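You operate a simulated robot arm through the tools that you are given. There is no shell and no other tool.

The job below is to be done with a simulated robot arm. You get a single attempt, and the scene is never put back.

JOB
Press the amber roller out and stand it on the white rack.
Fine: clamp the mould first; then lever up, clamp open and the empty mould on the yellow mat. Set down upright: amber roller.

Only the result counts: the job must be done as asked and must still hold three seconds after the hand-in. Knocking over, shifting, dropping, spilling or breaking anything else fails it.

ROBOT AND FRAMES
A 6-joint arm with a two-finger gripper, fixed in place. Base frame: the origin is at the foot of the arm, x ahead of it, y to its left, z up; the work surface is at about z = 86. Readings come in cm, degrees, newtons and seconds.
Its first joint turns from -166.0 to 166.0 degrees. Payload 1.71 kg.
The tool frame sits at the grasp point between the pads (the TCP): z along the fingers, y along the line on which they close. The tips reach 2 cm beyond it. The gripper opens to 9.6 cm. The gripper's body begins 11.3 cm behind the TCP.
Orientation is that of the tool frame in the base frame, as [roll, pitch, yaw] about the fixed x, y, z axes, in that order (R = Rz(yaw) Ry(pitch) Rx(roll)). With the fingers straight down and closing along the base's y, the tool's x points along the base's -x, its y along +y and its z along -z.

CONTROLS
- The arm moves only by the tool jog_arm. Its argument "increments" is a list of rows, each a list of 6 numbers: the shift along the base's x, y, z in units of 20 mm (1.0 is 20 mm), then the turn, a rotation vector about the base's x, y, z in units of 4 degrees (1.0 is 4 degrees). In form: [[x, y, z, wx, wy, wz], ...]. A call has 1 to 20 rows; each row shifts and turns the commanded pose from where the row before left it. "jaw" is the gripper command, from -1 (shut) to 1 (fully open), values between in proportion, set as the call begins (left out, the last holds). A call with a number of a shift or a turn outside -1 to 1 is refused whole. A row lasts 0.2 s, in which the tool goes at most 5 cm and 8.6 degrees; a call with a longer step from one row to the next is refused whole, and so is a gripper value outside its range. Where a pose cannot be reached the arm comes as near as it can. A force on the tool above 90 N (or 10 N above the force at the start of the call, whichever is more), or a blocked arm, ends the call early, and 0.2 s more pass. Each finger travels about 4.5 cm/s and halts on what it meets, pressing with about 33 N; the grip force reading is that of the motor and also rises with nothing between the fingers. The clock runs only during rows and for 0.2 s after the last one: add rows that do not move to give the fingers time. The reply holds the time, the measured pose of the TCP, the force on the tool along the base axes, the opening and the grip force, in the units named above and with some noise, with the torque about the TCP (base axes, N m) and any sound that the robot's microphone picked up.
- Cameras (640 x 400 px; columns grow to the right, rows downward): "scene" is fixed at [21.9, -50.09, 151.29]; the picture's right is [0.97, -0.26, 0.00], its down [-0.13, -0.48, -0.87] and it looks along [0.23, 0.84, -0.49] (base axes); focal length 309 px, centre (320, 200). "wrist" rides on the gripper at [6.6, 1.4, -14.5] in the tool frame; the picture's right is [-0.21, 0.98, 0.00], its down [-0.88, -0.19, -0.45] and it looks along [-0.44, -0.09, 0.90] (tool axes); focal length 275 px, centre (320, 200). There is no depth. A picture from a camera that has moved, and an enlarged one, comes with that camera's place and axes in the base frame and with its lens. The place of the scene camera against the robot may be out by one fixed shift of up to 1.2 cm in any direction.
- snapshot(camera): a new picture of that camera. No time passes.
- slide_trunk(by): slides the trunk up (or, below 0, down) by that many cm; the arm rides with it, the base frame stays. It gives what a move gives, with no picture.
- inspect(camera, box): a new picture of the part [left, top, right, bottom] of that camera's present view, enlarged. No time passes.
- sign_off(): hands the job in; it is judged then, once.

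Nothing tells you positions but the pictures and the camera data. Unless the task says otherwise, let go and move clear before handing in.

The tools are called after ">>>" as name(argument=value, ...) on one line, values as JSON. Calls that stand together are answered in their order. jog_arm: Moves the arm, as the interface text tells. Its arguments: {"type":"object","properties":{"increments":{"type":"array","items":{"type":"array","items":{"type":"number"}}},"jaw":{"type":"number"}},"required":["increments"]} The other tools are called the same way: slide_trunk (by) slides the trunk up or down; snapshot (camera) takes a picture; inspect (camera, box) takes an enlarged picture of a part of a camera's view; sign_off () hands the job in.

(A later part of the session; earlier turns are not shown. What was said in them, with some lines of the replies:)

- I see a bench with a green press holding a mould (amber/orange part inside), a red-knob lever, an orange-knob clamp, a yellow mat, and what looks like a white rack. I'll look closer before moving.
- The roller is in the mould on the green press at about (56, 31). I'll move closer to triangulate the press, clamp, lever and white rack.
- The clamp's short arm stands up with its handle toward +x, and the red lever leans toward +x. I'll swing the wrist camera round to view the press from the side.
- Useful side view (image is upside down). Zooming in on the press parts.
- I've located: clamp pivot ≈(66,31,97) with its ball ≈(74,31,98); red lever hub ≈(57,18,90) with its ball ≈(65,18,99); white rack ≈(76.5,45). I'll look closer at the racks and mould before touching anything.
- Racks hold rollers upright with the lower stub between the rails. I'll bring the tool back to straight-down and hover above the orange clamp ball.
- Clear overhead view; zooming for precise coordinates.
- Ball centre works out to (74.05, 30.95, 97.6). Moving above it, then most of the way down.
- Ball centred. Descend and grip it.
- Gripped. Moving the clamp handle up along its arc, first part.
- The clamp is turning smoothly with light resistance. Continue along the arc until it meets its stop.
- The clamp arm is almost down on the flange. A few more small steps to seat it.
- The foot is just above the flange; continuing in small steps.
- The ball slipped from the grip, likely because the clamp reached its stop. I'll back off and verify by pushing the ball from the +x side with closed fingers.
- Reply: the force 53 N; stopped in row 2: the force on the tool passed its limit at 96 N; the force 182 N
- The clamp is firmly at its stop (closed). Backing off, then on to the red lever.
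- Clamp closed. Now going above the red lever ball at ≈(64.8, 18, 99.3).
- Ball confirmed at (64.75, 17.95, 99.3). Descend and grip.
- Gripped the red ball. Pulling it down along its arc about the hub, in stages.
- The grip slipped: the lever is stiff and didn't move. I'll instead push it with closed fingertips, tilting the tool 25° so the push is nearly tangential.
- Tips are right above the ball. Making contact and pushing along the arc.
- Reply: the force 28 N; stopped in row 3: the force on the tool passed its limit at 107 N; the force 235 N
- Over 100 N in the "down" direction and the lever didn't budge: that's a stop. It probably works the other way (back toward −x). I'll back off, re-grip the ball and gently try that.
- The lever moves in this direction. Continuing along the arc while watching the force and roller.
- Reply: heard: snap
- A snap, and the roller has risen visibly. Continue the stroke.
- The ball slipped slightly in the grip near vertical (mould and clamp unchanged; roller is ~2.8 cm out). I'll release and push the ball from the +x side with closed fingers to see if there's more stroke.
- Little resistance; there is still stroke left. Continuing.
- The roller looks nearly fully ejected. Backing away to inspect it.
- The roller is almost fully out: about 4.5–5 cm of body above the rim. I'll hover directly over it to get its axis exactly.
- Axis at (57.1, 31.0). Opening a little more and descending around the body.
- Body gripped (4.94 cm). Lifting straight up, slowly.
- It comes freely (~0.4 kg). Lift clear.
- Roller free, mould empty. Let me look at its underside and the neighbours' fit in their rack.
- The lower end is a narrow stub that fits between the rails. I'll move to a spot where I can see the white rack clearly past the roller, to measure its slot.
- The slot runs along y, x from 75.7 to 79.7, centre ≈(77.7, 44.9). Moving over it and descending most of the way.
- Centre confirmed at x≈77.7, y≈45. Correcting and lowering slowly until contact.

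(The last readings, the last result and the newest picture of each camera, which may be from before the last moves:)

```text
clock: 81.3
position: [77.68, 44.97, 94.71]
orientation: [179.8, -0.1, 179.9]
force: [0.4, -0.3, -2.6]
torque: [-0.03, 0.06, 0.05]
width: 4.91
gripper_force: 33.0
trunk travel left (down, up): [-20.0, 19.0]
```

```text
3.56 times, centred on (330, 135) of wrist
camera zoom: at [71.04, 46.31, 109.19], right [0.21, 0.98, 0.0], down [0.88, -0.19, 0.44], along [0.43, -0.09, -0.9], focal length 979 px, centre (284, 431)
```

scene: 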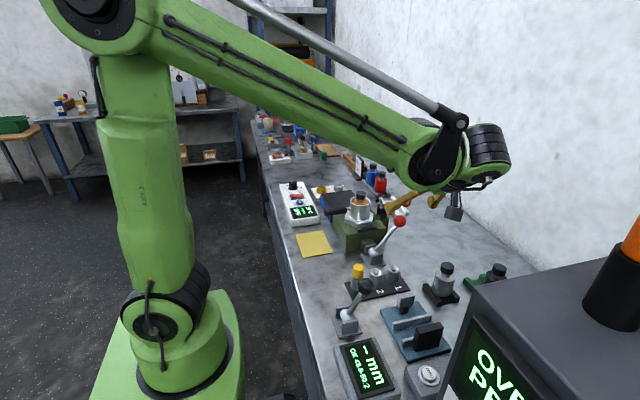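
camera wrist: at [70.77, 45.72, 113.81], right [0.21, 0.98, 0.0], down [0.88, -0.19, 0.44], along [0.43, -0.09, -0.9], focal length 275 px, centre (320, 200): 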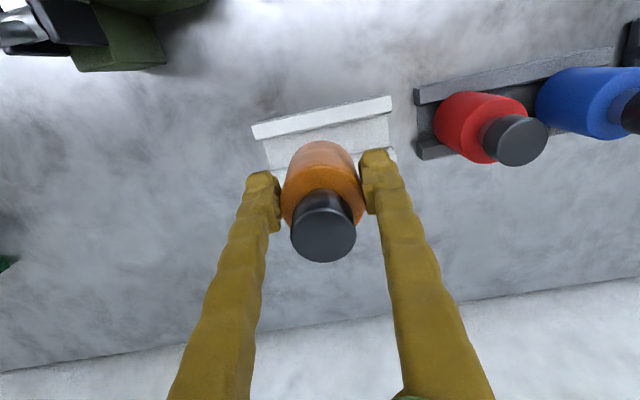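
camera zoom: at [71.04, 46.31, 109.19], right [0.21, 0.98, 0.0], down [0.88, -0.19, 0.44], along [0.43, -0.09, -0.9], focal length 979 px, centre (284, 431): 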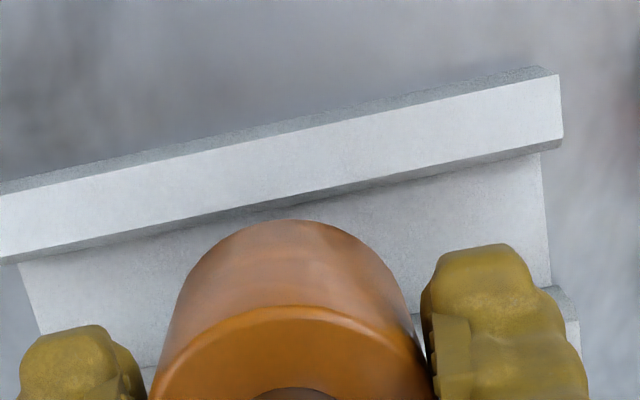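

>>> jog_arm(increments=[[0, 0, -0.3, 0, 0, 0], [0, 0, -0.3, 0, 0, 0], [0, 0, -0.2, 0, 0, 0], [0, 0, 0, 0, 0, 0]])

>>> jog_arm(increments=[[0, 0, -0.1, 0, 0, 0], [0, 0, -0.1, 0, 0, 0], [0, 0, 0, 0, 0, 0]])

>>> inspect(camera="scene", box=[370, 160, 430, 220])

```text
clock: 82.3
position: [77.68, 45.05, 93.04]
orientation: [179.7, -0.1, 179.9]
force: [-0.1, -0.5, -2.7]
torque: [-0.04, 0.06, -0.03]
width: 4.9
gripper_force: 33.7
trunk travel left (down, up): [-20.0, 19.0]
```

```text
clock: 83.1
position: [77.59, 44.98, 92.97]
orientation: [179.6, 0.1, 179.9]
force: [12.3, 8.6, 33.0]
torque: [0.06, -0.82, 0.08]
width: 4.92
gripper_force: 32.8
trunk travel left (down, up): [-20.0, 19.0]
```

```text
6.67 times, centred on (400, 190) of scene
camera zoom: at [21.9, -50.09, 151.29], right [0.97, -0.26, 0.0], down [-0.13, -0.48, -0.87], along [0.23, 0.84, -0.49], focal length 2058 px, centre (-213, 267)
```

zoom: 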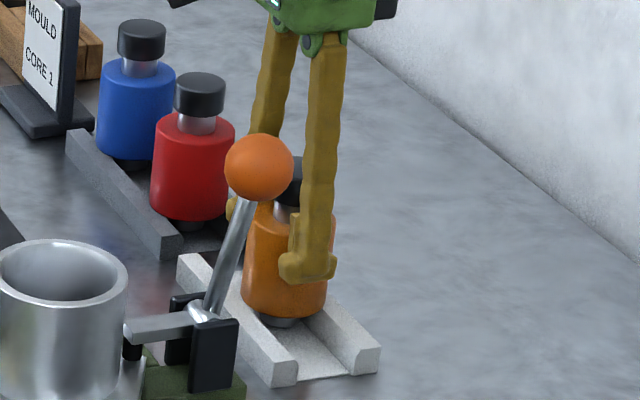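

Contact at TCP z≈93. Checking the seating closely before releasing.

>>> inspect(camera="scene", box=[390, 185, 425, 220])

>>> inspect(camera="wrist", box=[240, 80, 420, 190])

```text
11.43 times, centred on (408, 202) of scene
camera zoom: at [21.9, -50.09, 151.29], right [0.97, -0.26, 0.0], down [-0.13, -0.48, -0.87], along [0.23, 0.84, -0.49], focal length 3528 px, centre (-680, 171)
```

zoom: 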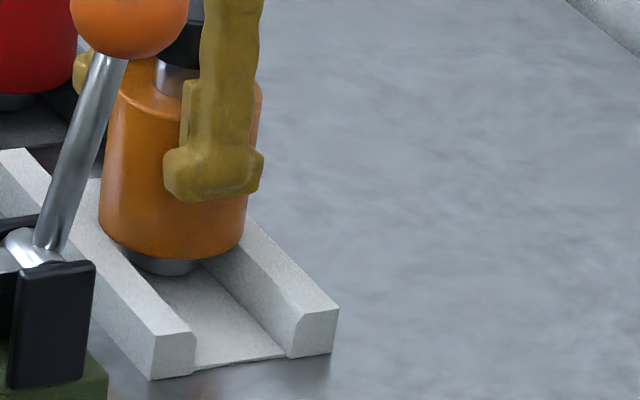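

```text
3.56 times, centred on (330, 135) of wrist
camera zoom: at [71.02, 46.24, 107.43], right [0.21, 0.98, 0.0], down [0.88, -0.19, 0.44], along [0.44, -0.09, -0.9], focal length 979 px, centre (284, 431)
```

zoom: 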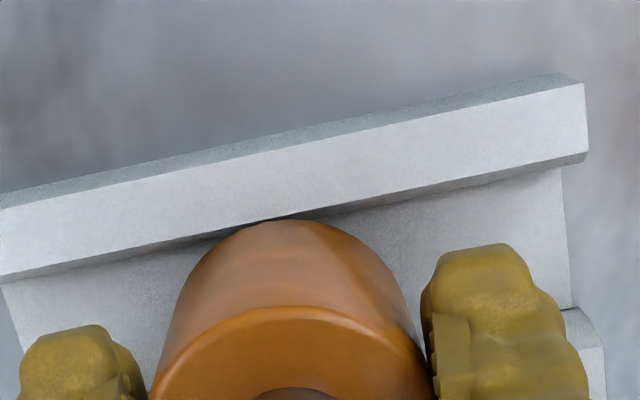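

Seated between both rails. Relieving the downward push, opening gently and rising.

>>> jog_arm(increments=[[0, 0, 0.08, 0, 0, 0], [0, 0, 0, 0, 0, 0]])

>>> jog_arm(increments=[[0, 0, 0, 0, 0, 0], [0, 0, 0, 0, 0, 0], [0, 0, 0, 0, 0, 0]], jaw=0.4)

>>> inspect(camera="scene", box=[370, 160, 430, 220])

```text
clock: 83.7
position: [77.61, 44.94, 92.95]
orientation: [179.8, 0.1, 179.9]
force: [7.8, 8.5, 16.6]
torque: [0.31, -0.48, -0.01]
width: 4.93
gripper_force: 32.6
trunk travel left (down, up): [-20.0, 19.0]
```

```text
clock: 84.5
position: [77.64, 44.85, 92.93]
orientation: [179.8, -0.1, 179.9]
force: [0.0, -0.1, -0.2]
torque: [0.0, -0.02, 0.01]
width: 6.71
gripper_force: 0.0
trunk travel left (down, up): [-20.0, 19.0]
```

```text
6.67 times, centred on (400, 190) of scene
camera zoom: at [21.9, -50.09, 151.29], right [0.97, -0.26, 0.0], down [-0.13, -0.48, -0.87], along [0.23, 0.84, -0.49], focal length 2058 px, centre (-213, 267)
```

zoom: 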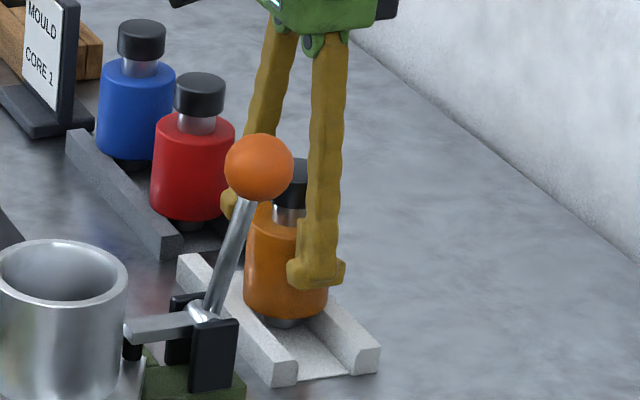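

Stable. Rising straight up and clear.

>>> jog_arm(increments=[[0, 0, 0.5, 0, 0, 0], [0, 0, 1, 0, 0, 0], [0, 0, 1, 0, 0, 0], [0, 0, 1, 0, 0, 0], [0, 0, 1, 0, 0, 0], [0, 0, 1, 0, 0, 0], [0, 0, 1, 0, 0, 0], [0, 0, 1, 0, 0, 0], [0, 0, 1, 0, 0, 0], [0, 0, 1, 0, 0, 0], [0, 0, 1, 0, 0, 0], [0, 0, 1, 0, 0, 0], [0, 0, 1, 0, 0, 0], [0, 0, 0, 0, 0, 0]])

>>> snapshot(camera="wrist")

>>> inspect(camera="scene", box=[340, 150, 440, 270])

```text
clock: 87.5
position: [77.67, 45.05, 117.8]
orientation: [179.7, 0.0, 179.8]
force: [-0.7, 0.7, 0.7]
torque: [0.0, 0.01, 0.0]
width: 6.72
gripper_force: 0.1
trunk travel left (down, up): [-20.0, 19.0]
```

```text
taken
camera wrist: at [71.1, 46.29, 132.42], right [0.21, 0.98, 0.0], down [0.88, -0.19, 0.44], along [0.43, -0.09, -0.9], focal length 275 px, centre (320, 200)
```

wrist: 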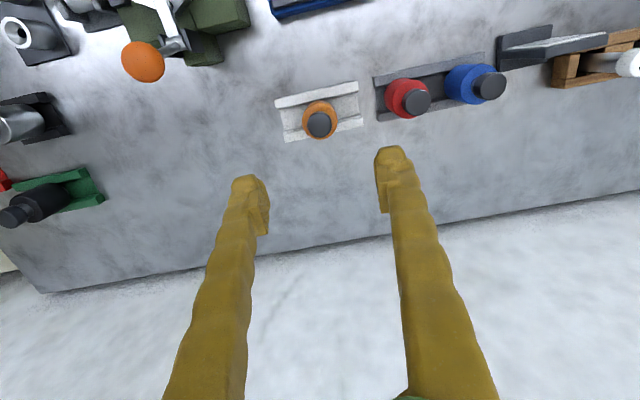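

```text
3.33 times, centred on (390, 210) of scene
camera zoom: at [21.9, -50.09, 151.29], right [0.97, -0.26, 0.0], down [-0.13, -0.48, -0.87], along [0.23, 0.84, -0.49], focal length 1029 px, centre (87, 167)
```

zoom: 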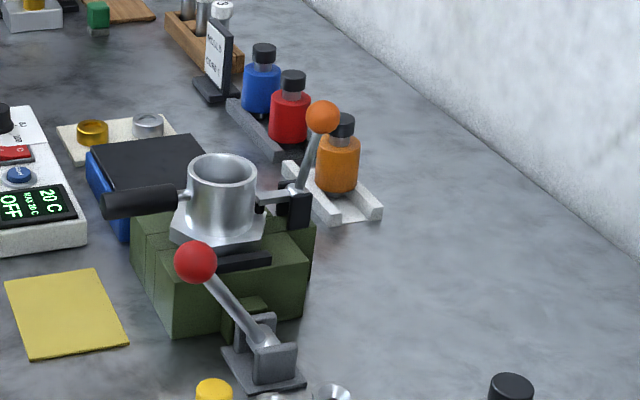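

The amber roller stands on the white rack. Next: return the red lever to its rest (+x) position. Moving above its ball.

>>> jog_arm(increments=[[-0.93, -0.965, 0, 0, 0, 0], [-0.93, -0.965, 0, 0, 0, 0], [-0.93, -0.965, 0, 0, 0, 0], [-0.93, -0.965, 0, 0, 0, 0], [-0.93, -0.965, 0, 0, 0, 0], [-0.93, -0.965, 0, 0, 0, 0], [-0.93, -0.965, 0, 0, 0, 0], [-0.93, -0.965, 0, 0, 0, 0], [-0.93, -0.965, 0, 0, 0, 0], [-0.93, -0.965, 0, 0, 0, 0], [-0.93, -0.965, 0, 0, 0, 0], [-0.93, -0.965, 0, 0, 0, 0], [-0.93, -0.965, 0, 0, 0, 0], [-0.93, -0.965, 0, 0, 0, 0], [0, 0, -1, 0, 0, 0], [0, 0, -1, 0, 0, 0], [0, 0, 0, 0, 0, 0]])

>>> snapshot(camera="wrist")

```text
clock: 91.1
position: [51.69, 17.85, 113.87]
orientation: [179.8, -0.1, 179.9]
force: [0.1, 0.6, -0.1]
torque: [-0.04, 0.01, -0.02]
width: 6.75
gripper_force: 0.1
trunk travel left (down, up): [-20.0, 19.0]
```

```text
taken
camera wrist: at [45.03, 19.22, 128.37], right [0.21, 0.98, 0.0], down [0.88, -0.19, 0.44], along [0.43, -0.09, -0.9], focal length 275 px, centre (320, 200)
```

wrist: 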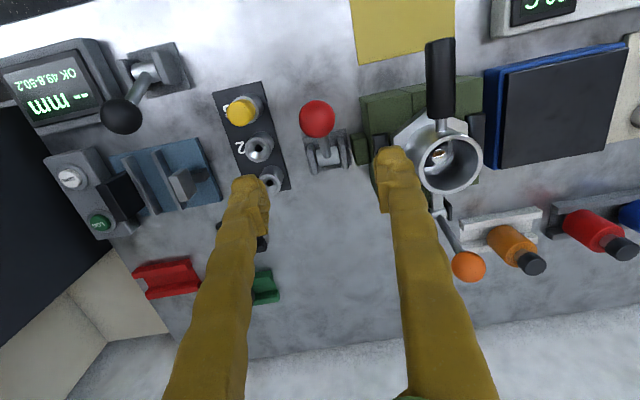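

Ball at ≈(49.7, 18.0, 99.85). Descend and grip.

>>> jog_arm(increments=[[-1, 0.05, 0, 0, 0, 0], [0, 0, -1, 0, 0, 0], [0, 0, -1, 0, 0, 0], [0, 0, -1, 0, 0, 0], [0, 0, -1, 0, 0, 0], [0, 0, -1, 0, 0, 0], [0, 0, -1, 0, 0, 0], [0, 0, -1, 0, 0, 0], [0, 0, 0, 0, 0, 0]])

>>> jog_arm(increments=[[0, 0, 0, 0, 0, 0], [0, 0, 0, 0, 0, 0], [0, 0, 0, 0, 0, 0], [0, 0, 0, 0, 0, 0]], jaw=-1)

>>> inspect(camera="wrist", box=[240, 120, 400, 280])

```text
clock: 93.1
position: [49.6, 18.02, 99.82]
orientation: [179.8, -0.1, 179.9]
force: [0.2, -0.1, 0.2]
torque: [-0.03, 0.01, -0.01]
width: 6.72
gripper_force: 0.0
trunk travel left (down, up): [-20.0, 19.0]
```

```text
clock: 94.1
position: [49.61, 18.03, 99.92]
orientation: [179.8, -0.1, 180.0]
force: [-0.9, -3.7, -1.3]
torque: [-0.01, 0.06, -0.01]
width: 3.48
gripper_force: 35.2
trunk travel left (down, up): [-20.0, 19.0]
```

```text
2.50 times, centred on (320, 200) of wrist
camera zoom: at [42.96, 19.29, 114.45], right [0.21, 0.98, 0.0], down [0.88, -0.19, 0.44], along [0.43, -0.09, -0.9], focal length 688 px, centre (320, 200)
```

zoom: 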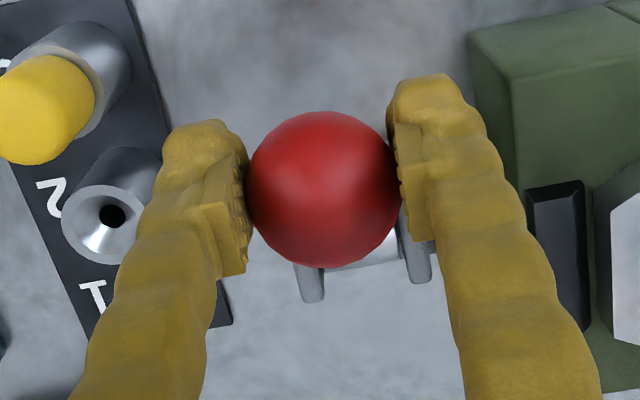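

>>> jog_arm(increments=[[0.33, 0, 0.18, 0, 0, 0], [0.33, 0, 0.17, 0, 0, 0], [0.47, 0, 0.24, 0, 0, 0], [0.49, 0, 0.2, 0, 0, 0], [0.505, 0, 0.16, 0, 0, 0], [0.52, 0, 0.115, 0, 0, 0], [0.525, 0, 0.065, 0, 0, 0], [0.53, 0, 0.025, 0, 0, 0], [0, 0, 0, 0, 0, 0]])

>>> inspect(camera="scene", box=[340, 160, 420, 290])

```text
clock: 96.1
position: [57.06, 18.0, 102.18]
orientation: [179.8, 0.0, 179.9]
force: [-1.8, 4.9, 7.3]
torque: [0.01, 0.19, 0.01]
width: 3.47
gripper_force: 35.2
trunk travel left (down, up): [-20.0, 19.0]
```

```text
3.08 times, centred on (380, 225) of scene
camera zoom: at [21.9, -50.09, 151.29], right [0.97, -0.26, 0.0], down [-0.13, -0.48, -0.87], along [0.23, 0.84, -0.49], focal length 950 px, centre (135, 123)
```

zoom: 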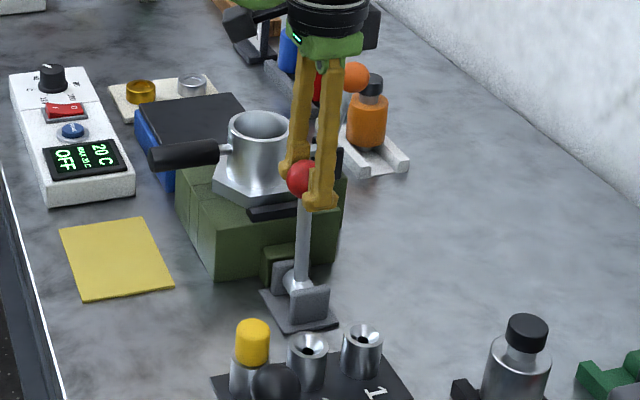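

>>> jog_arm(increments=[[0.53, 0, -0.025, 0, 0, 0], [0.525, 0, -0.065, 0, 0, 0], [0.52, 0, -0.115, 0, 0, 0], [0.505, 0, -0.16, 0, 0, 0], [0.49, 0, -0.205, 0, 0, 0], [0.475, 0, -0.245, 0, 0, 0], [0.445, 0, -0.285, 0, 0, 0], [0.2, 0, -0.15, 0, 0, 0], [0, 0, 0, 0, 0, 0]])

>>> jog_arm(increments=[[0.15, 0, -0.12, 0, 0, 0], [0, 0, 0, 0, 0, 0]])

>>> inspect(camera="scene", box=[340, 160, 420, 290])

```text
clock: 98.1
position: [64.37, 17.99, 99.68]
orientation: [179.8, 0.0, 179.9]
force: [9.2, 1.8, 21.3]
torque: [0.04, 0.54, -0.04]
width: 3.59
gripper_force: 34.6
trunk travel left (down, up): [-20.0, 19.0]
```

```text
clock: 98.7
position: [64.73, 17.87, 99.46]
orientation: [179.8, 0.1, 179.9]
force: [4.6, 0.5, 14.0]
torque: [0.02, 0.66, -0.02]
width: 3.55
gripper_force: 34.7
trunk travel left (down, up): [-20.0, 19.0]
```

```text
3.08 times, centred on (380, 225) of scene
camera zoom: at [21.9, -50.09, 151.29], right [0.97, -0.26, 0.0], down [-0.13, -0.48, -0.87], along [0.23, 0.84, -0.49], focal length 950 px, centre (135, 123)
```

zoom: 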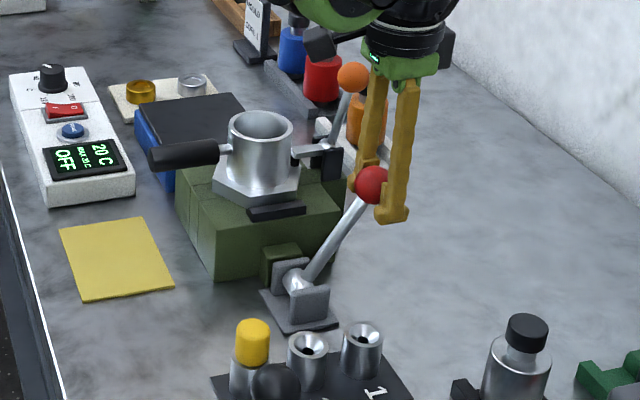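

>>> jog_arm(increments=[[0.1, 0, -0.09, 0, 0, 0], [0.06, 0, -0.05, 0, 0, 0], [0, 0, 0, 0, 0, 0]])

>>> jog_arm(increments=[[0, 0, 0, 0, 0, 0], [0, 0, 0, 0, 0, 0], [0, 0, 0, 0, 0, 0], [0, 0, 1, 0, 0, 0], [0, 0, 1, 0, 0, 0], [0, 0, 1, 0, 0, 0], [0, 0, 1, 0, 0, 0], [0, 0, 1, 0, 0, 0], [0, 0, 1, 0, 0, 0], [0, 0, 0, 0, 0, 0]], jaw=0.3)

>>> snapshot(camera="wrist")

>>> inspect(camera="scene", box=[350, 200, 420, 300])

```text
clock: 99.5
position: [65.07, 18.02, 99.15]
orientation: [179.7, 0.0, 180.0]
force: [-0.1, 0.4, 12.4]
torque: [0.02, 1.11, -0.03]
width: 3.6
gripper_force: 35.3
trunk travel left (down, up): [-20.0, 19.0]
```

```text
clock: 101.7
position: [65.06, 17.91, 111.27]
orientation: [179.9, 0.1, 179.9]
force: [-0.2, -0.5, 0.6]
torque: [-0.02, 0.02, -0.02]
width: 6.21
gripper_force: 0.0
trunk travel left (down, up): [-20.0, 19.0]
```

```text
taken
camera wrist: at [58.41, 19.22, 125.87], right [0.21, 0.98, 0.0], down [0.88, -0.19, 0.44], along [0.43, -0.09, -0.9], focal length 275 px, centre (320, 200)
```

wrist: 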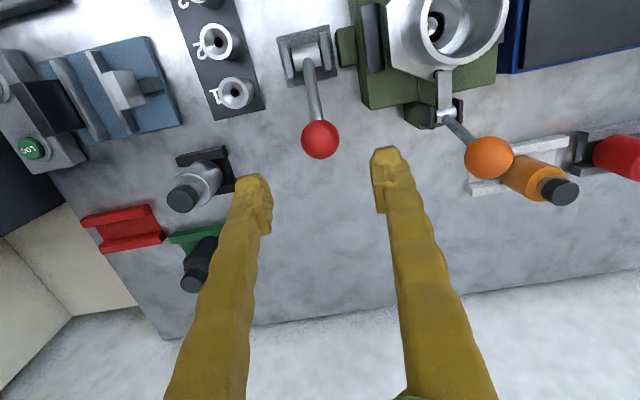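

```text
4.00 times, centred on (385, 250) of scene
camera zoom: at [21.9, -50.09, 151.29], right [0.97, -0.26, 0.0], down [-0.13, -0.48, -0.87], along [0.23, 0.84, -0.49], focal length 1235 px, centre (60, 0)
```

zoom: 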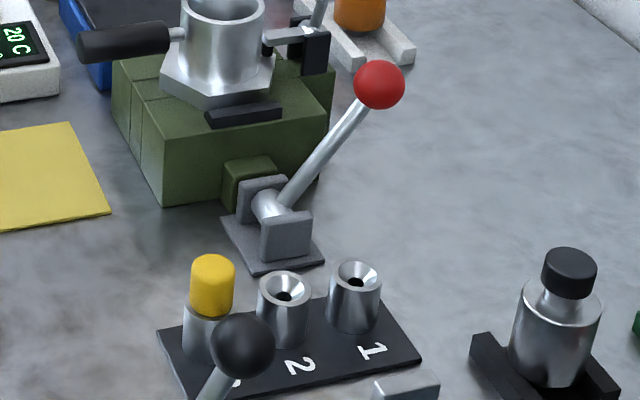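

Lever is back exactly at its original rest position. Now opening the clamp: grip the orange ball at ≈(67.5, 31, 105.3).

>>> jog_arm(increments=[[0.175, 0.936, 0.1, 0, 0, 0], [0.175, 0.936, 0, 0, 0, 0], [0.175, 0.936, 0, 0, 0, 0], [0.175, 0.936, 0, 0, 0, 0], [0.175, 0.936, 0, 0, 0, 0], [0.175, 0.936, 0, 0, 0, 0], [0.175, 0.936, 0, 0, 0, 0], [0, 0, 0, 0, 0, 0]])

>>> snapshot(camera="wrist")

```text
clock: 103.5
position: [67.6, 31.34, 111.37]
orientation: [179.8, -0.1, 179.9]
force: [0.5, 0.6, 0.4]
torque: [-0.04, 0.01, -0.06]
width: 6.22
gripper_force: 0.0
trunk travel left (down, up): [-20.0, 19.0]
```

```text
taken
camera wrist: at [60.87, 32.57, 125.82], right [0.21, 0.98, 0.0], down [0.88, -0.19, 0.44], along [0.43, -0.09, -0.9], focal length 275 px, centre (320, 200)
```

wrist: 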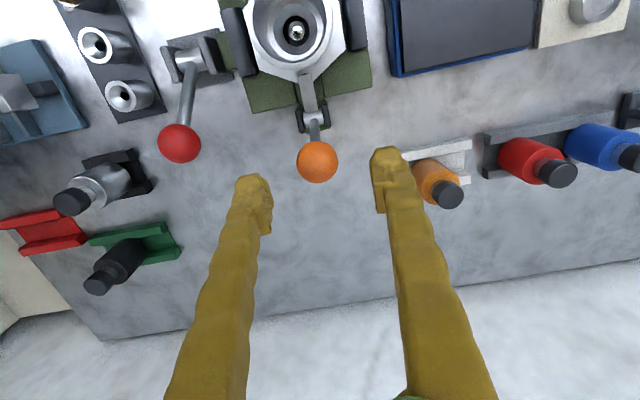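

>>> jog_arm(increments=[[-0.1, -0.17, 0, 0, 0, 0], [0, 0, -1, 0, 0, 0], [0, 0, -1, 0, 0, 0], [0, 0, -1, 0, 0, 0], [0, 0, -0.04, 0, 0, 0], [0, 0, 0, 0, 0, 0]])

>>> jog_arm(increments=[[0, 0, 0, 0, 0, 0], [0, 0, 0, 0, 0, 0], [0, 0, 0, 0, 0, 0], [0, 0, 0, 0, 0, 0]], jaw=-1)

```text
clock: 104.9
position: [67.45, 30.82, 105.18]
orientation: [179.8, 0.0, 179.9]
force: [0.3, 0.7, 0.3]
torque: [0.0, 0.05, 0.01]
width: 6.24
gripper_force: 0.1
trunk travel left (down, up): [-20.0, 19.0]
```

```text
clock: 105.9
position: [67.28, 31.06, 105.31]
orientation: [179.8, 0.0, 179.9]
force: [1.8, 14.4, 3.1]
torque: [0.12, -0.11, 0.1]
width: 3.07
gripper_force: 35.2
trunk travel left (down, up): [-20.0, 19.0]
```

>>> jog_arm(increments=[[0.22, 0, -0.05, 0, 0, 0], [0.355, 0, -0.115, 0, 0, 0], [0.35, 0, -0.14, 0, 0, 0], [0.33, 0, -0.175, 0, 0, 0], [0.315, 0, -0.2, 0, 0, 0], [0.3, 0, -0.23, 0, 0, 0], [0.275, 0, -0.25, 0, 0, 0], [0.25, 0, -0.275, 0, 0, 0], [0, 0, 0, 0, 0, 0]])

>>> inspect(camera="scene", box=[340, 160, 440, 260])

```text
clock: 107.9
position: [72.16, 30.97, 102.49]
orientation: [179.7, 0.0, 180.0]
force: [-3.1, 27.1, 11.5]
torque: [0.07, 0.83, 0.01]
width: 3.07
gripper_force: 35.2
trunk travel left (down, up): [-20.0, 19.0]
```

```text
4.00 times, centred on (390, 210) of scene
camera zoom: at [21.9, -50.09, 151.29], right [0.97, -0.26, 0.0], down [-0.13, -0.48, -0.87], along [0.23, 0.84, -0.49], focal length 1235 px, centre (40, 160)
```

zoom: 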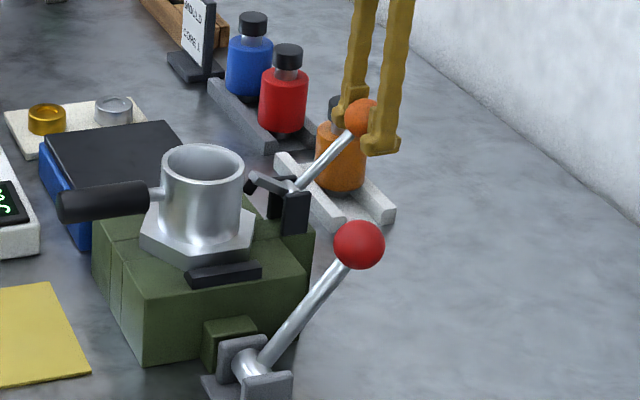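

>>> jog_arm(increments=[[0.23, 0.05, -0.3, 0, 0, 0], [0.2, 0, -0.315, 0, 0, 0], [0.175, 0, -0.33, 0, 0, 0], [0.14, 0, -0.35, 0, 0, 0], [0.115, 0, -0.355, 0, 0, 0], [0.08, 0, -0.365, 0, 0, 0], [0.04, 0, -0.25, 0, 0, 0], [0, 0, 0, 0, 0, 0]])

>>> inspect(camera="scene", box=[340, 160, 440, 260])

```text
clock: 109.7
position: [73.96, 30.94, 97.78]
orientation: [179.8, 0.0, 180.0]
force: [8.4, 32.3, 13.3]
torque: [-0.23, 0.98, 0.01]
width: 3.15
gripper_force: 35.0
trunk travel left (down, up): [-20.0, 19.0]
```

```text
4.00 times, centred on (390, 210) of scene
camera zoom: at [21.9, -50.09, 151.29], right [0.97, -0.26, 0.0], down [-0.13, -0.48, -0.87], along [0.23, 0.84, -0.49], focal length 1235 px, centre (40, 160)
```

zoom: 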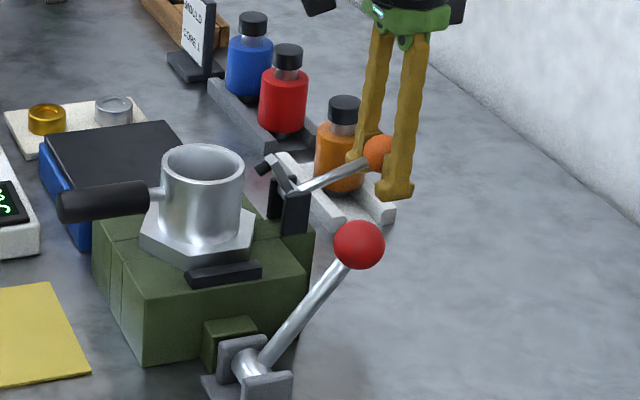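

Almost back to the original open position (slightly high). A little further.

>>> jog_arm(increments=[[0.02, 0, -0.2, 0, 0, 0], [0.02, 0, -0.15, 0, 0, 0], [0, 0, 0, 0, 0, 0]])

>>> inspect(camera="scene", box=[340, 160, 440, 260])

>>> inspect(camera="wrist", box=[240, 80, 400, 280])

```text
clock: 110.5
position: [74.04, 31.03, 97.14]
orientation: [-180.0, 0.0, 179.9]
force: [12.8, 37.6, 11.1]
torque: [-0.33, 1.03, 0.05]
width: 3.13
gripper_force: 35.2
trunk travel left (down, up): [-20.0, 19.0]
```

```text
4.00 times, centred on (390, 210) of scene
camera zoom: at [21.9, -50.09, 151.29], right [0.97, -0.26, 0.0], down [-0.13, -0.48, -0.87], along [0.23, 0.84, -0.49], focal length 1235 px, centre (40, 160)
```

zoom: 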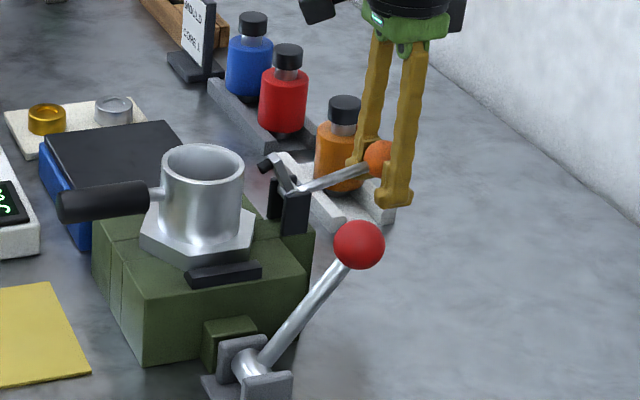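

```text
2.00 times, centred on (320, 180) of wrist
camera zoom: at [67.46, 32.28, 111.64], right [0.21, 0.98, 0.0], down [0.88, -0.19, 0.44], along [0.43, -0.09, -0.9], focal length 551 px, centre (320, 240)
```

zoom: 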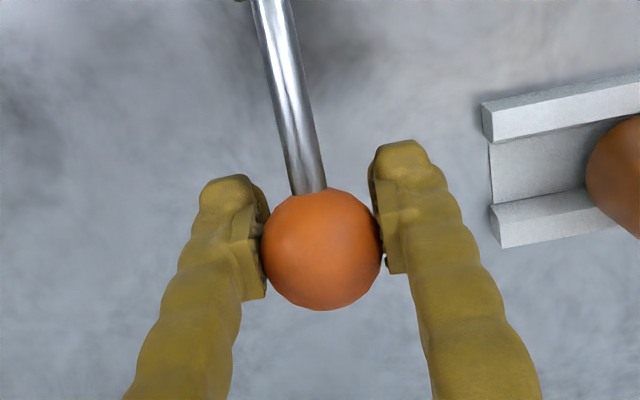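

Releasing, then nudging the ball down from above with closed fingers to its stop.

>>> jog_arm(increments=[[0, 0, 0, 0, 0, 0], [0, 0, 0, 0, 0, 0], [0, 0, 0, 0, 0, 0], [0, 0, 1, 0, 0, 0], [0, 0, 1, 0, 0, 0], [0, 0, 1, 0, 0, 0], [0, 0, 1, 0, 0, 0], [0, 0, 0, 0, 0, 0]], jaw=0.2)

>>> snapshot(camera="wrist")

>>> inspect(camera="scene", box=[340, 160, 440, 260])

```text
clock: 112.3
position: [74.16, 30.66, 105.18]
orientation: [179.9, 0.1, 179.9]
force: [0.0, 0.2, 0.1]
torque: [-0.02, -0.02, -0.01]
width: 5.78
gripper_force: 0.0
trunk travel left (down, up): [-20.0, 19.0]
```

```text
taken
camera wrist: at [67.49, 32.01, 119.76], right [0.21, 0.98, 0.0], down [0.88, -0.19, 0.44], along [0.43, -0.09, -0.9], focal length 275 px, centre (320, 200)
```

wrist: 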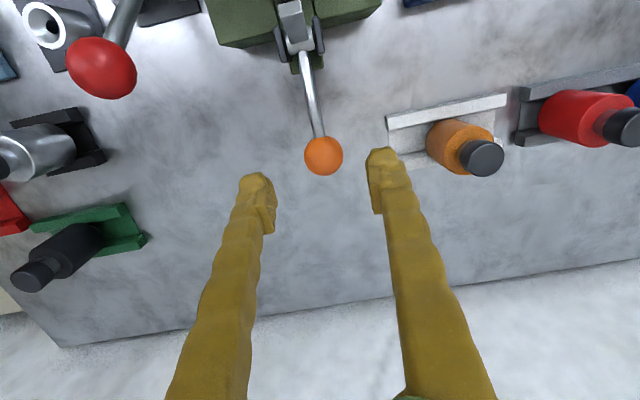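

```text
4.00 times, centred on (390, 210) of scene
camera zoom: at [21.9, -50.09, 151.29], right [0.97, -0.26, 0.0], down [-0.13, -0.48, -0.87], along [0.23, 0.84, -0.49], focal length 1235 px, centre (40, 160)
```

zoom: 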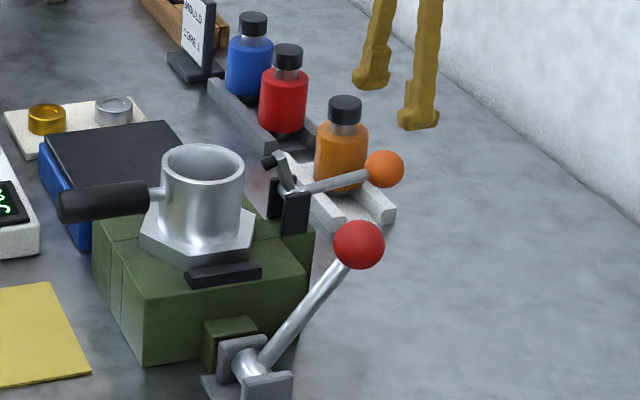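

Clamp is back exactly at its open position. Now the mould: moving above the cup at (57, 31) with the gripper wide open.

>>> jog_arm(increments=[[0, 0.1, 1, 0, 0, 0], [0, 0.07, 1, 0, 0, 0], [0, 0, 1, 0, 0, 0], [-0.9, 0, 0, 0, 0, 0], [-0.95, 0, 0, 0, 0, 0], [-0.95, 0, 0, 0, 0, 0], [-0.95, 0, 0, 0, 0, 0], [-0.95, 0, 0, 0, 0, 0], [-0.95, 0, 0, 0, 0, 0], [-0.95, 0, 0, 0, 0, 0], [-0.95, 0, 0, 0, 0, 0], [-0.95, 0, 0, 0, 0, 0], [0, 0, 0, 0, 0, 0]], jaw=1)

>>> snapshot(camera="wrist")

>>> inspect(camera="wrist", box=[230, 40, 410, 240])

```text
clock: 115.1
position: [57.02, 31.3, 111.32]
orientation: [179.8, 0.2, 179.9]
force: [-0.3, -0.1, -0.1]
torque: [0.02, -0.02, -0.01]
width: 9.58
gripper_force: 0.2
trunk travel left (down, up): [-20.0, 19.0]
```

```text
taken
camera wrist: at [50.4, 32.56, 125.92], right [0.21, 0.98, 0.0], down [0.88, -0.19, 0.44], along [0.43, -0.09, -0.9], focal length 275 px, centre (320, 200)
```

wrist: 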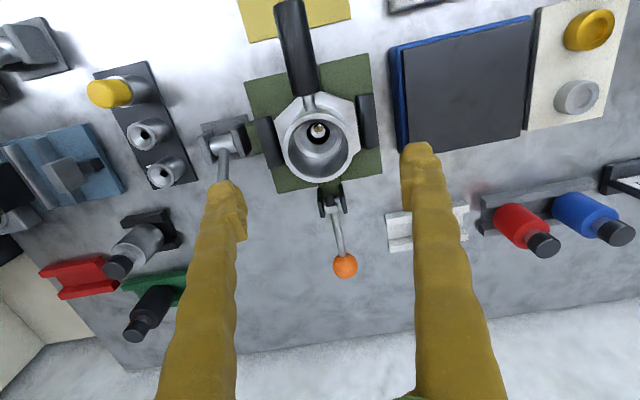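

```text
2.00 times, centred on (320, 140) of wrist
camera zoom: at [50.4, 32.56, 125.92], right [0.21, 0.98, 0.0], down [0.88, -0.19, 0.44], along [0.43, -0.09, -0.9], focal length 551 px, centre (320, 320)
```

zoom: 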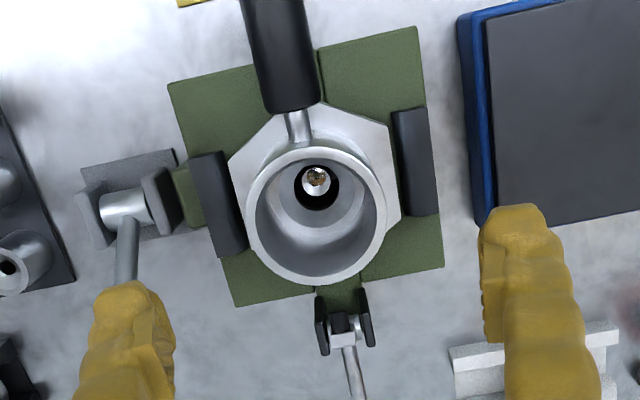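

>>> jog_arm(increments=[[0.04, -0.15, 0, 0, 0, 0], [0, 0, -1, 0, 0, 0], [0, 0, -1, 0, 0, 0], [0, 0, -1, 0, 0, 0], [0, 0, -1, 0, 0, 0], [0, 0, -0.8, 0, 0, 0], [0, 0, -0.8, 0, 0, 0], [0, 0, 0, 0, 0, 0]])

>>> inspect(camera="scene", box=[340, 170, 400, 240])

>>> inspect(camera="wrist", box=[200, 80, 440, 280])

```text
clock: 116.9
position: [57.24, 30.81, 99.86]
orientation: [179.8, 0.0, 179.9]
force: [0.2, 0.3, -0.6]
torque: [-0.02, 0.01, 0.0]
width: 9.61
gripper_force: 0.0
trunk travel left (down, up): [-20.0, 19.0]
```

```text
5.71 times, centred on (370, 205) of scene
camera zoom: at [21.9, -50.09, 151.29], right [0.97, -0.26, 0.0], down [-0.13, -0.48, -0.87], along [0.23, 0.84, -0.49], focal length 1764 px, centre (34, 171)
```

zoom: 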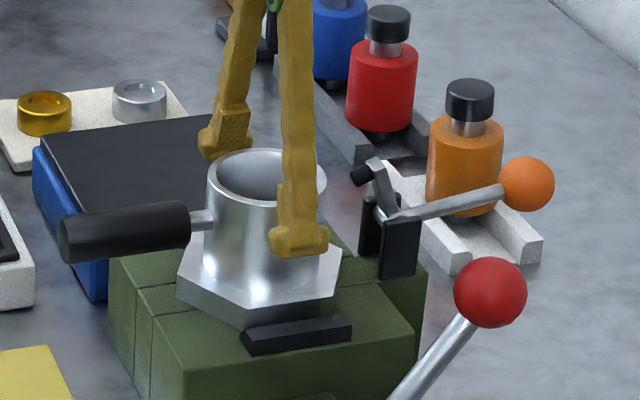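

```text
2.00 times, centred on (320, 180) of wrist
camera zoom: at [50.61, 32.22, 114.56], right [0.21, 0.98, 0.0], down [0.88, -0.19, 0.44], along [0.43, -0.09, -0.9], focal length 551 px, centre (320, 240)
```

zoom: 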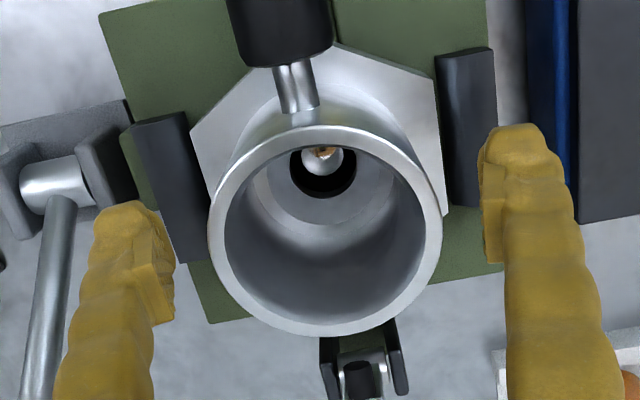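

>>> jog_arm(increments=[[-0.03, 0.1, -0.4, 0, 0, 0], [0, 0, -0.3, 0, 0, 0], [0, 0, 0, 0, 0, 0]])

>>> jog_arm(increments=[[0, 0, 0, 0, 0, 0], [0, 0, 0, 0, 0, 0], [0, 0, 0, 0, 0, 0], [0, 0, 0, 0, 0, 0], [0, 0, 0, 0, 0, 0]], jaw=-1)

>>> inspect(camera="scene", box=[340, 170, 400, 240])

```text
clock: 117.7
position: [57.23, 31.03, 98.56]
orientation: [179.8, -0.1, 179.9]
force: [1.0, -0.5, 0.9]
torque: [-0.01, -0.03, 0.02]
width: 9.61
gripper_force: 0.1
trunk travel left (down, up): [-20.0, 19.0]
```

```text
clock: 118.9
position: [57.14, 31.15, 98.65]
orientation: [179.7, 0.0, 179.8]
force: [-0.1, -1.6, 2.4]
torque: [0.02, -0.01, 0.11]
width: 6.8
gripper_force: 32.7
trunk travel left (down, up): [-20.0, 19.0]
```

```text
5.71 times, centred on (370, 205) of scene
camera zoom: at [21.9, -50.09, 151.29], right [0.97, -0.26, 0.0], down [-0.13, -0.48, -0.87], along [0.23, 0.84, -0.49], focal length 1764 px, centre (34, 171)
```

zoom: 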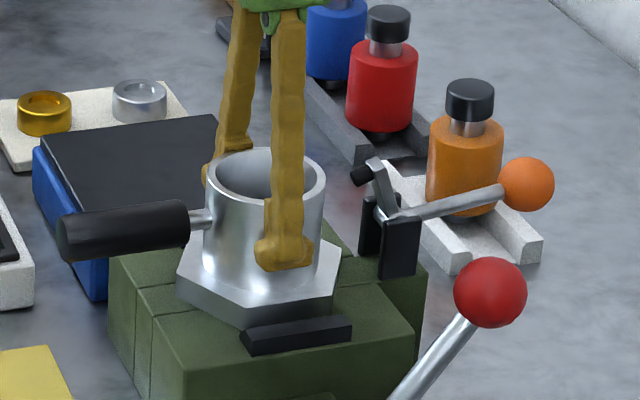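

Gripped the cup (6.8 cm). Lift slowly.

>>> jog_arm(increments=[[0, 0, 0.2, 0, 0, 0], [0, 0, 0.25, 0, 0, 0], [0, 0, 0.25, 0, 0, 0], [0, 0, 0.3, 0, 0, 0], [0, 0, 0, 0, 0, 0]])

>>> inspect(camera="scene", box=[340, 170, 400, 240])

```text
clock: 120.1
position: [57.11, 31.09, 100.69]
orientation: [179.9, -0.1, 179.9]
force: [-0.2, -0.6, -5.5]
torque: [0.02, -0.06, 0.02]
width: 6.81
gripper_force: 33.3
trunk travel left (down, up): [-20.0, 19.0]
```

```text
5.71 times, centred on (370, 205) of scene
camera zoom: at [21.9, -50.09, 151.29], right [0.97, -0.26, 0.0], down [-0.13, -0.48, -0.87], along [0.23, 0.84, -0.49], focal length 1764 px, centre (34, 171)
```

zoom: 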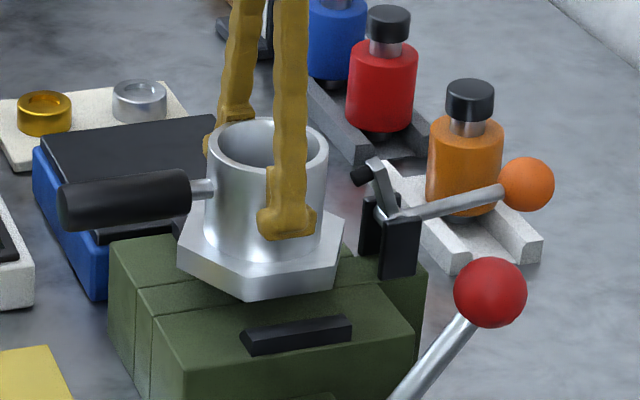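

Level and free (~0.56 kg). Raising and carrying it over the yellow mat.

>>> jog_arm(increments=[[0, 0, 0.6, 0, 0, 0], [0, 0, 0.9, 0, 0, 0], [0, 0, 0.9, 0, 0, 0], [0, 0, 0.9, 0, 0, 0], [-0.5, 0, 0.2, 0, 0, 0], [-0.8, 0, 0, 0, 0, 0], [-0.9, 0, 0, 0, 0, 0], [-0.9, 0, 0, 0, 0, 0], [-0.9, 0, 0, 0, 0, 0], [-0.9, 0, 0, 0, 0, 0], [-0.9, 0, 0, 0, 0, 0], [-0.9, 0, 0, 0, 0, 0], [-0.7, 0, 0, 0, 0, 0], [-0.4, 0.03, 0, 0, 0, 0], [0, 0, 0, 0, 0, 0]])

>>> snapshot(camera="wrist")

>>> inspect(camera="scene", box=[270, 150, 390, 270])

```text
clock: 123.3
position: [41.51, 31.15, 107.53]
orientation: [179.8, -0.2, 180.0]
force: [-0.5, 0.1, -6.1]
torque: [-0.02, -0.11, -0.01]
width: 6.74
gripper_force: 33.5
trunk travel left (down, up): [-20.0, 19.0]
```

```text
taken
camera wrist: at [34.96, 32.5, 122.11], right [0.21, 0.98, 0.0], down [0.88, -0.19, 0.44], along [0.43, -0.09, -0.9], focal length 275 px, centre (320, 200)
```

wrist: 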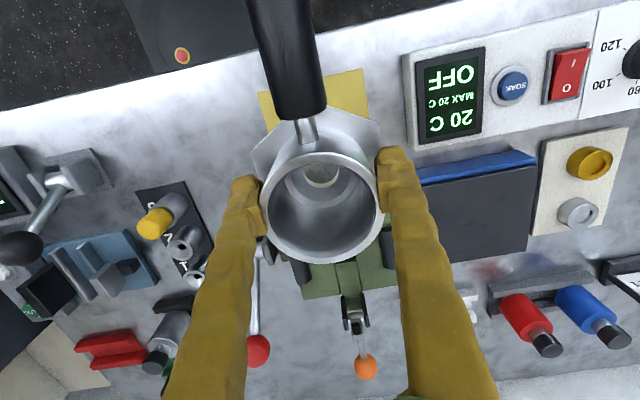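

```text
3.33 times, centred on (330, 210) of scene
camera zoom: at [21.9, -50.09, 151.29], right [0.97, -0.26, 0.0], down [-0.13, -0.48, -0.87], along [0.23, 0.84, -0.49], focal length 1029 px, centre (287, 167)
```

zoom: 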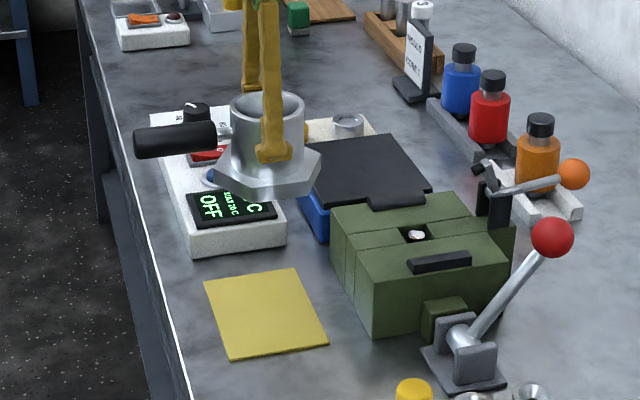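

Mat centre ≈(41.3, 31.15). Lowering the mould.

>>> jog_arm(increments=[[-0.1, 0, -0.8, 0, 0, 0], [0, 0, -0.9, 0, 0, 0], [0, 0, -0.9, 0, 0, 0], [0, 0, -0.9, 0, 0, 0], [0, 0, -0.9, 0, 0, 0], [0, 0, -0.9, 0, 0, 0], [0, 0, -0.8, 0, 0, 0], [0, 0, -0.5, 0, 0, 0], [0, 0, 0, 0, 0, 0]])

>>> inspect(camera="scene", box=[270, 180, 390, 280])

>>> snapshot(camera="wrist")

```text
clock: 125.3
position: [41.47, 31.19, 94.4]
orientation: [179.8, -0.1, 179.8]
force: [-0.4, -0.2, -5.3]
torque: [0.03, -0.06, -0.01]
width: 6.75
gripper_force: 32.9
trunk travel left (down, up): [-20.0, 19.0]
```

```text
4.00 times, centred on (330, 230) of scene
camera zoom: at [21.9, -50.09, 151.29], right [0.97, -0.26, 0.0], down [-0.13, -0.48, -0.87], along [0.23, 0.84, -0.49], focal length 1235 px, centre (280, 80)
```

zoom: 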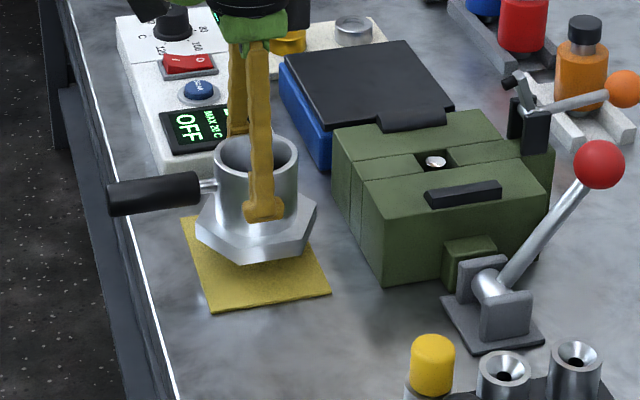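

```text
taken
camera wrist: at [34.77, 32.45, 108.98], right [0.21, 0.98, 0.0], down [0.88, -0.19, 0.44], along [0.43, -0.09, -0.9], focal length 275 px, centre (320, 200)
```

wrist: 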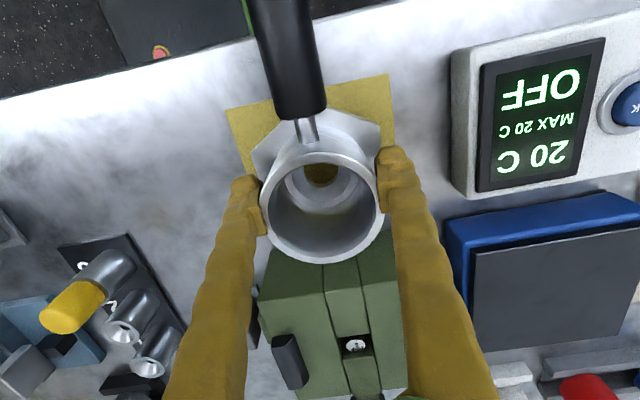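

>>> jog_arm(increments=[[-0.1, 0, -0.4, 0, 0, 0], [0, 0, -0.4, 0, 0, 0], [0, 0, -0.3, 0, 0, 0], [0, 0, 0, 0, 0, 0]])

>>> jog_arm(increments=[[0, 0, -0.15, 0, 0, 0], [0, 0, -0.1, 0, 0, 0], [0, 0, 0, 0, 0, 0]])

>>> inspect(camera="scene", box=[280, 190, 360, 270])

```text
clock: 126.3
position: [41.22, 31.11, 92.21]
orientation: [179.8, -0.1, 179.8]
force: [-1.3, -1.1, -5.4]
torque: [0.03, -0.09, -0.02]
width: 6.77
gripper_force: 32.7
trunk travel left (down, up): [-20.0, 19.0]
```

```text
clock: 127.1
position: [41.2, 31.13, 91.79]
orientation: [179.8, -0.1, 179.9]
force: [7.1, 9.2, 43.2]
torque: [0.09, 0.21, -0.46]
width: 6.94
gripper_force: 33.0
trunk travel left (down, up): [-20.0, 19.0]
```

```text
5.00 times, centred on (320, 230) of scene
camera zoom: at [21.9, -50.09, 151.29], right [0.97, -0.26, 0.0], down [-0.13, -0.48, -0.87], along [0.23, 0.84, -0.49], focal length 1544 px, centre (320, 50)
```

zoom: 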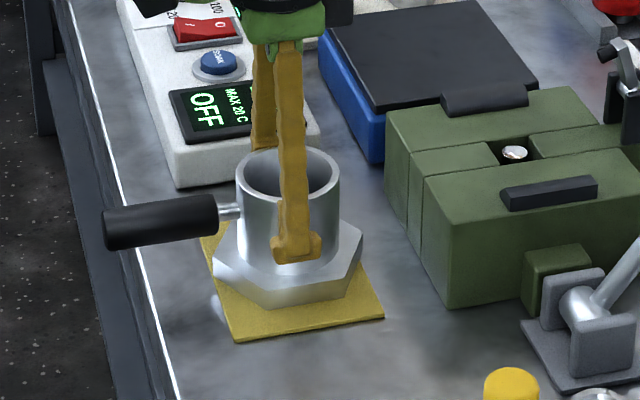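

Mould is down on the mat. Relieve, open, and rise straight up.

>>> jog_arm(increments=[[0, 0, 0.1, 0, 0, 0], [0, 0, 0, 0, 0, 0]])

>>> jog_arm(increments=[[0, 0, 0, 0, 0, 0], [0, 0, 0, 0, 0, 0], [0, 0, 0, 0, 0, 0], [0, 0, 0.5, 0, 0, 0], [0, 0, 1, 0, 0, 0], [0, 0, 1, 0, 0, 0], [0, 0, 1, 0, 0, 0], [0, 0, 1, 0, 0, 0], [0, 0, 1, 0, 0, 0], [0, 0, 1, 0, 0, 0], [0, 0, 1, 0, 0, 0], [0, 0, 1, 0, 0, 0], [0, 0, 1, 0, 0, 0], [0, 0, 1, 0, 0, 0], [0, 0, 1, 0, 0, 0], [0, 0, 1, 0, 0, 0], [0, 0, 0, 0, 0, 0]], jaw=1)

>>> snapshot(camera="wrist")

>>> snapshot(camera="scene")

>>> inspect(camera="scene", box=[270, 150, 430, 280])

```text
clock: 127.7
position: [41.13, 31.12, 91.82]
orientation: [179.8, 0.0, 180.0]
force: [-0.7, -1.0, -5.4]
torque: [0.03, -0.08, 0.02]
width: 6.89
gripper_force: 33.1
trunk travel left (down, up): [-20.0, 19.0]
```

```text
clock: 131.3
position: [41.29, 31.14, 117.05]
orientation: [179.7, -0.1, 179.9]
force: [-0.6, 0.1, 0.1]
torque: [-0.04, -0.04, 0.03]
width: 9.59
gripper_force: 0.0
trunk travel left (down, up): [-20.0, 19.0]
```

```text
taken
camera wrist: at [34.73, 32.44, 131.52], right [0.21, 0.98, 0.0], down [0.88, -0.19, 0.44], along [0.43, -0.09, -0.9], focal length 275 px, centre (320, 200)
```

wrist: 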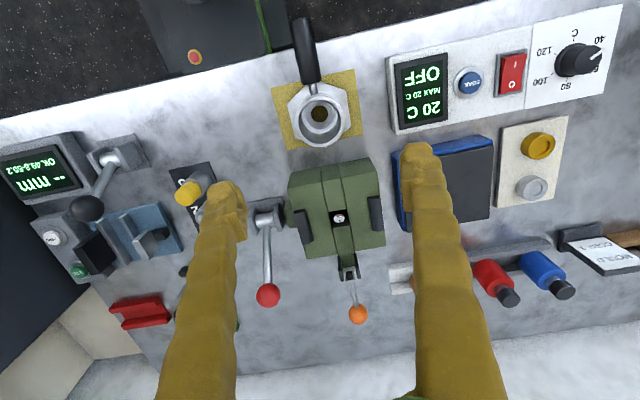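

```text
taken
```

scene: 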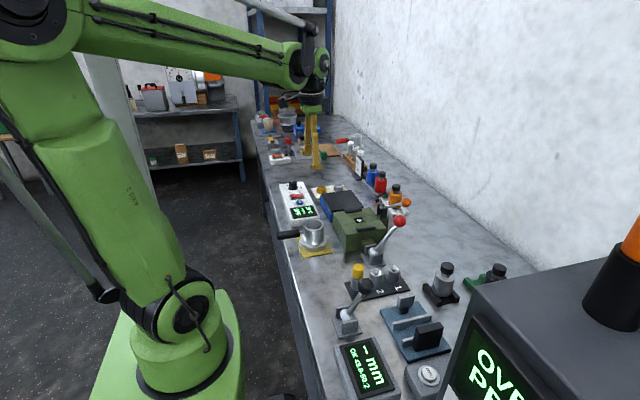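

```text
3.08 times, centred on (350, 215) of scene
camera zoom: at [21.9, -50.09, 151.29], right [0.97, -0.26, 0.0], down [-0.13, -0.48, -0.87], along [0.23, 0.84, -0.49], focal length 950 px, centre (228, 154)
```

zoom: 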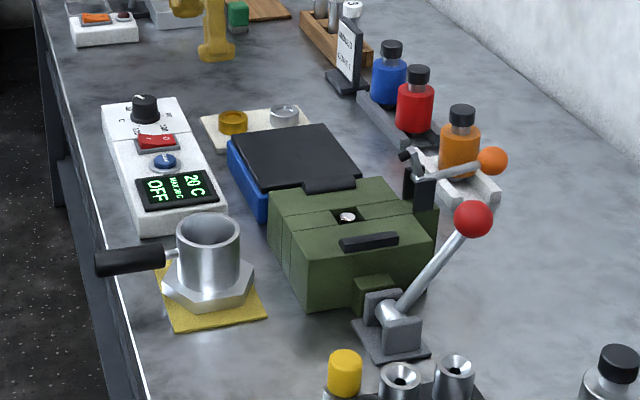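

Everything looks in place. One last close check of the mould on the mat and the roller.

>>> inspect(camera="wrist", box=[250, 50, 390, 170])

>>> inspect(camera="scene", box=[360, 170, 430, 240])

```text
3.33 times, centred on (320, 110) of wrist
camera zoom: at [34.73, 32.44, 131.52], right [0.21, 0.98, 0.0], down [0.88, -0.19, 0.44], along [0.43, -0.09, -0.9], focal length 918 px, centre (320, 500)
```

zoom: 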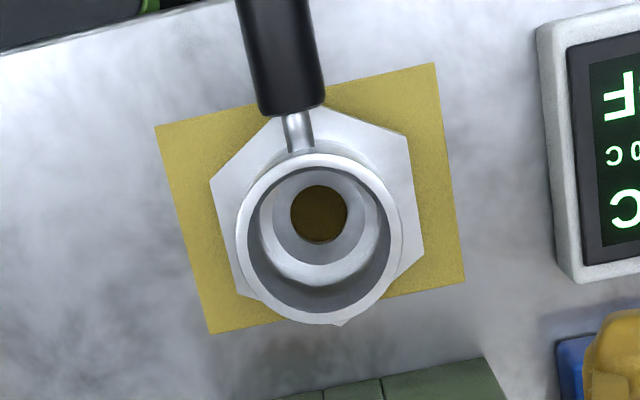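

```text
5.71 times, centred on (395, 205) of scene
camera zoom: at [21.9, -50.09, 151.29], right [0.97, -0.26, 0.0], down [-0.13, -0.48, -0.87], along [0.23, 0.84, -0.49], focal length 1764 px, centre (-109, 171)
```

zoom: 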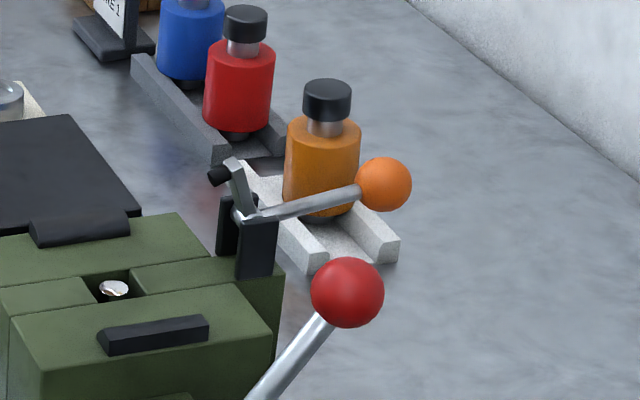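

The amber roller is standing upright on the white rack. The lever is back at its starting rest position, which I take to be "lever up", the clamp is open, and the empty mould is centred on the yellow mat. The gripper is open and clear, so I'm handing in.

>>> sign_off()

```text
The job is handed in.
```

The amber roller is pressed out and standing upright on the white rack, and the job is handed in. No pass or fail result came back.

- **Clamp:** I closed it until it met its stop before touching the lever. It is now open again, at its original position.
- **Lever:** it does not press downward. I pushed it that way first, and it stopped firmly with the force going past 100 N. It works by swinging back toward the robot. There was a snap partway through the stroke, then the roller rose freely. The lever is back at its starting position, which I took to be "lever up".
- **Mould:** it is empty and sits on the yellow mat, within about 3 mm of the centre. Its hexagonal flange is about as long as the mat is deep, so a corner may reach the edge.

In the last pictures nothing else looked knocked over, shifted or dropped. The gripper is open and clear of everything.
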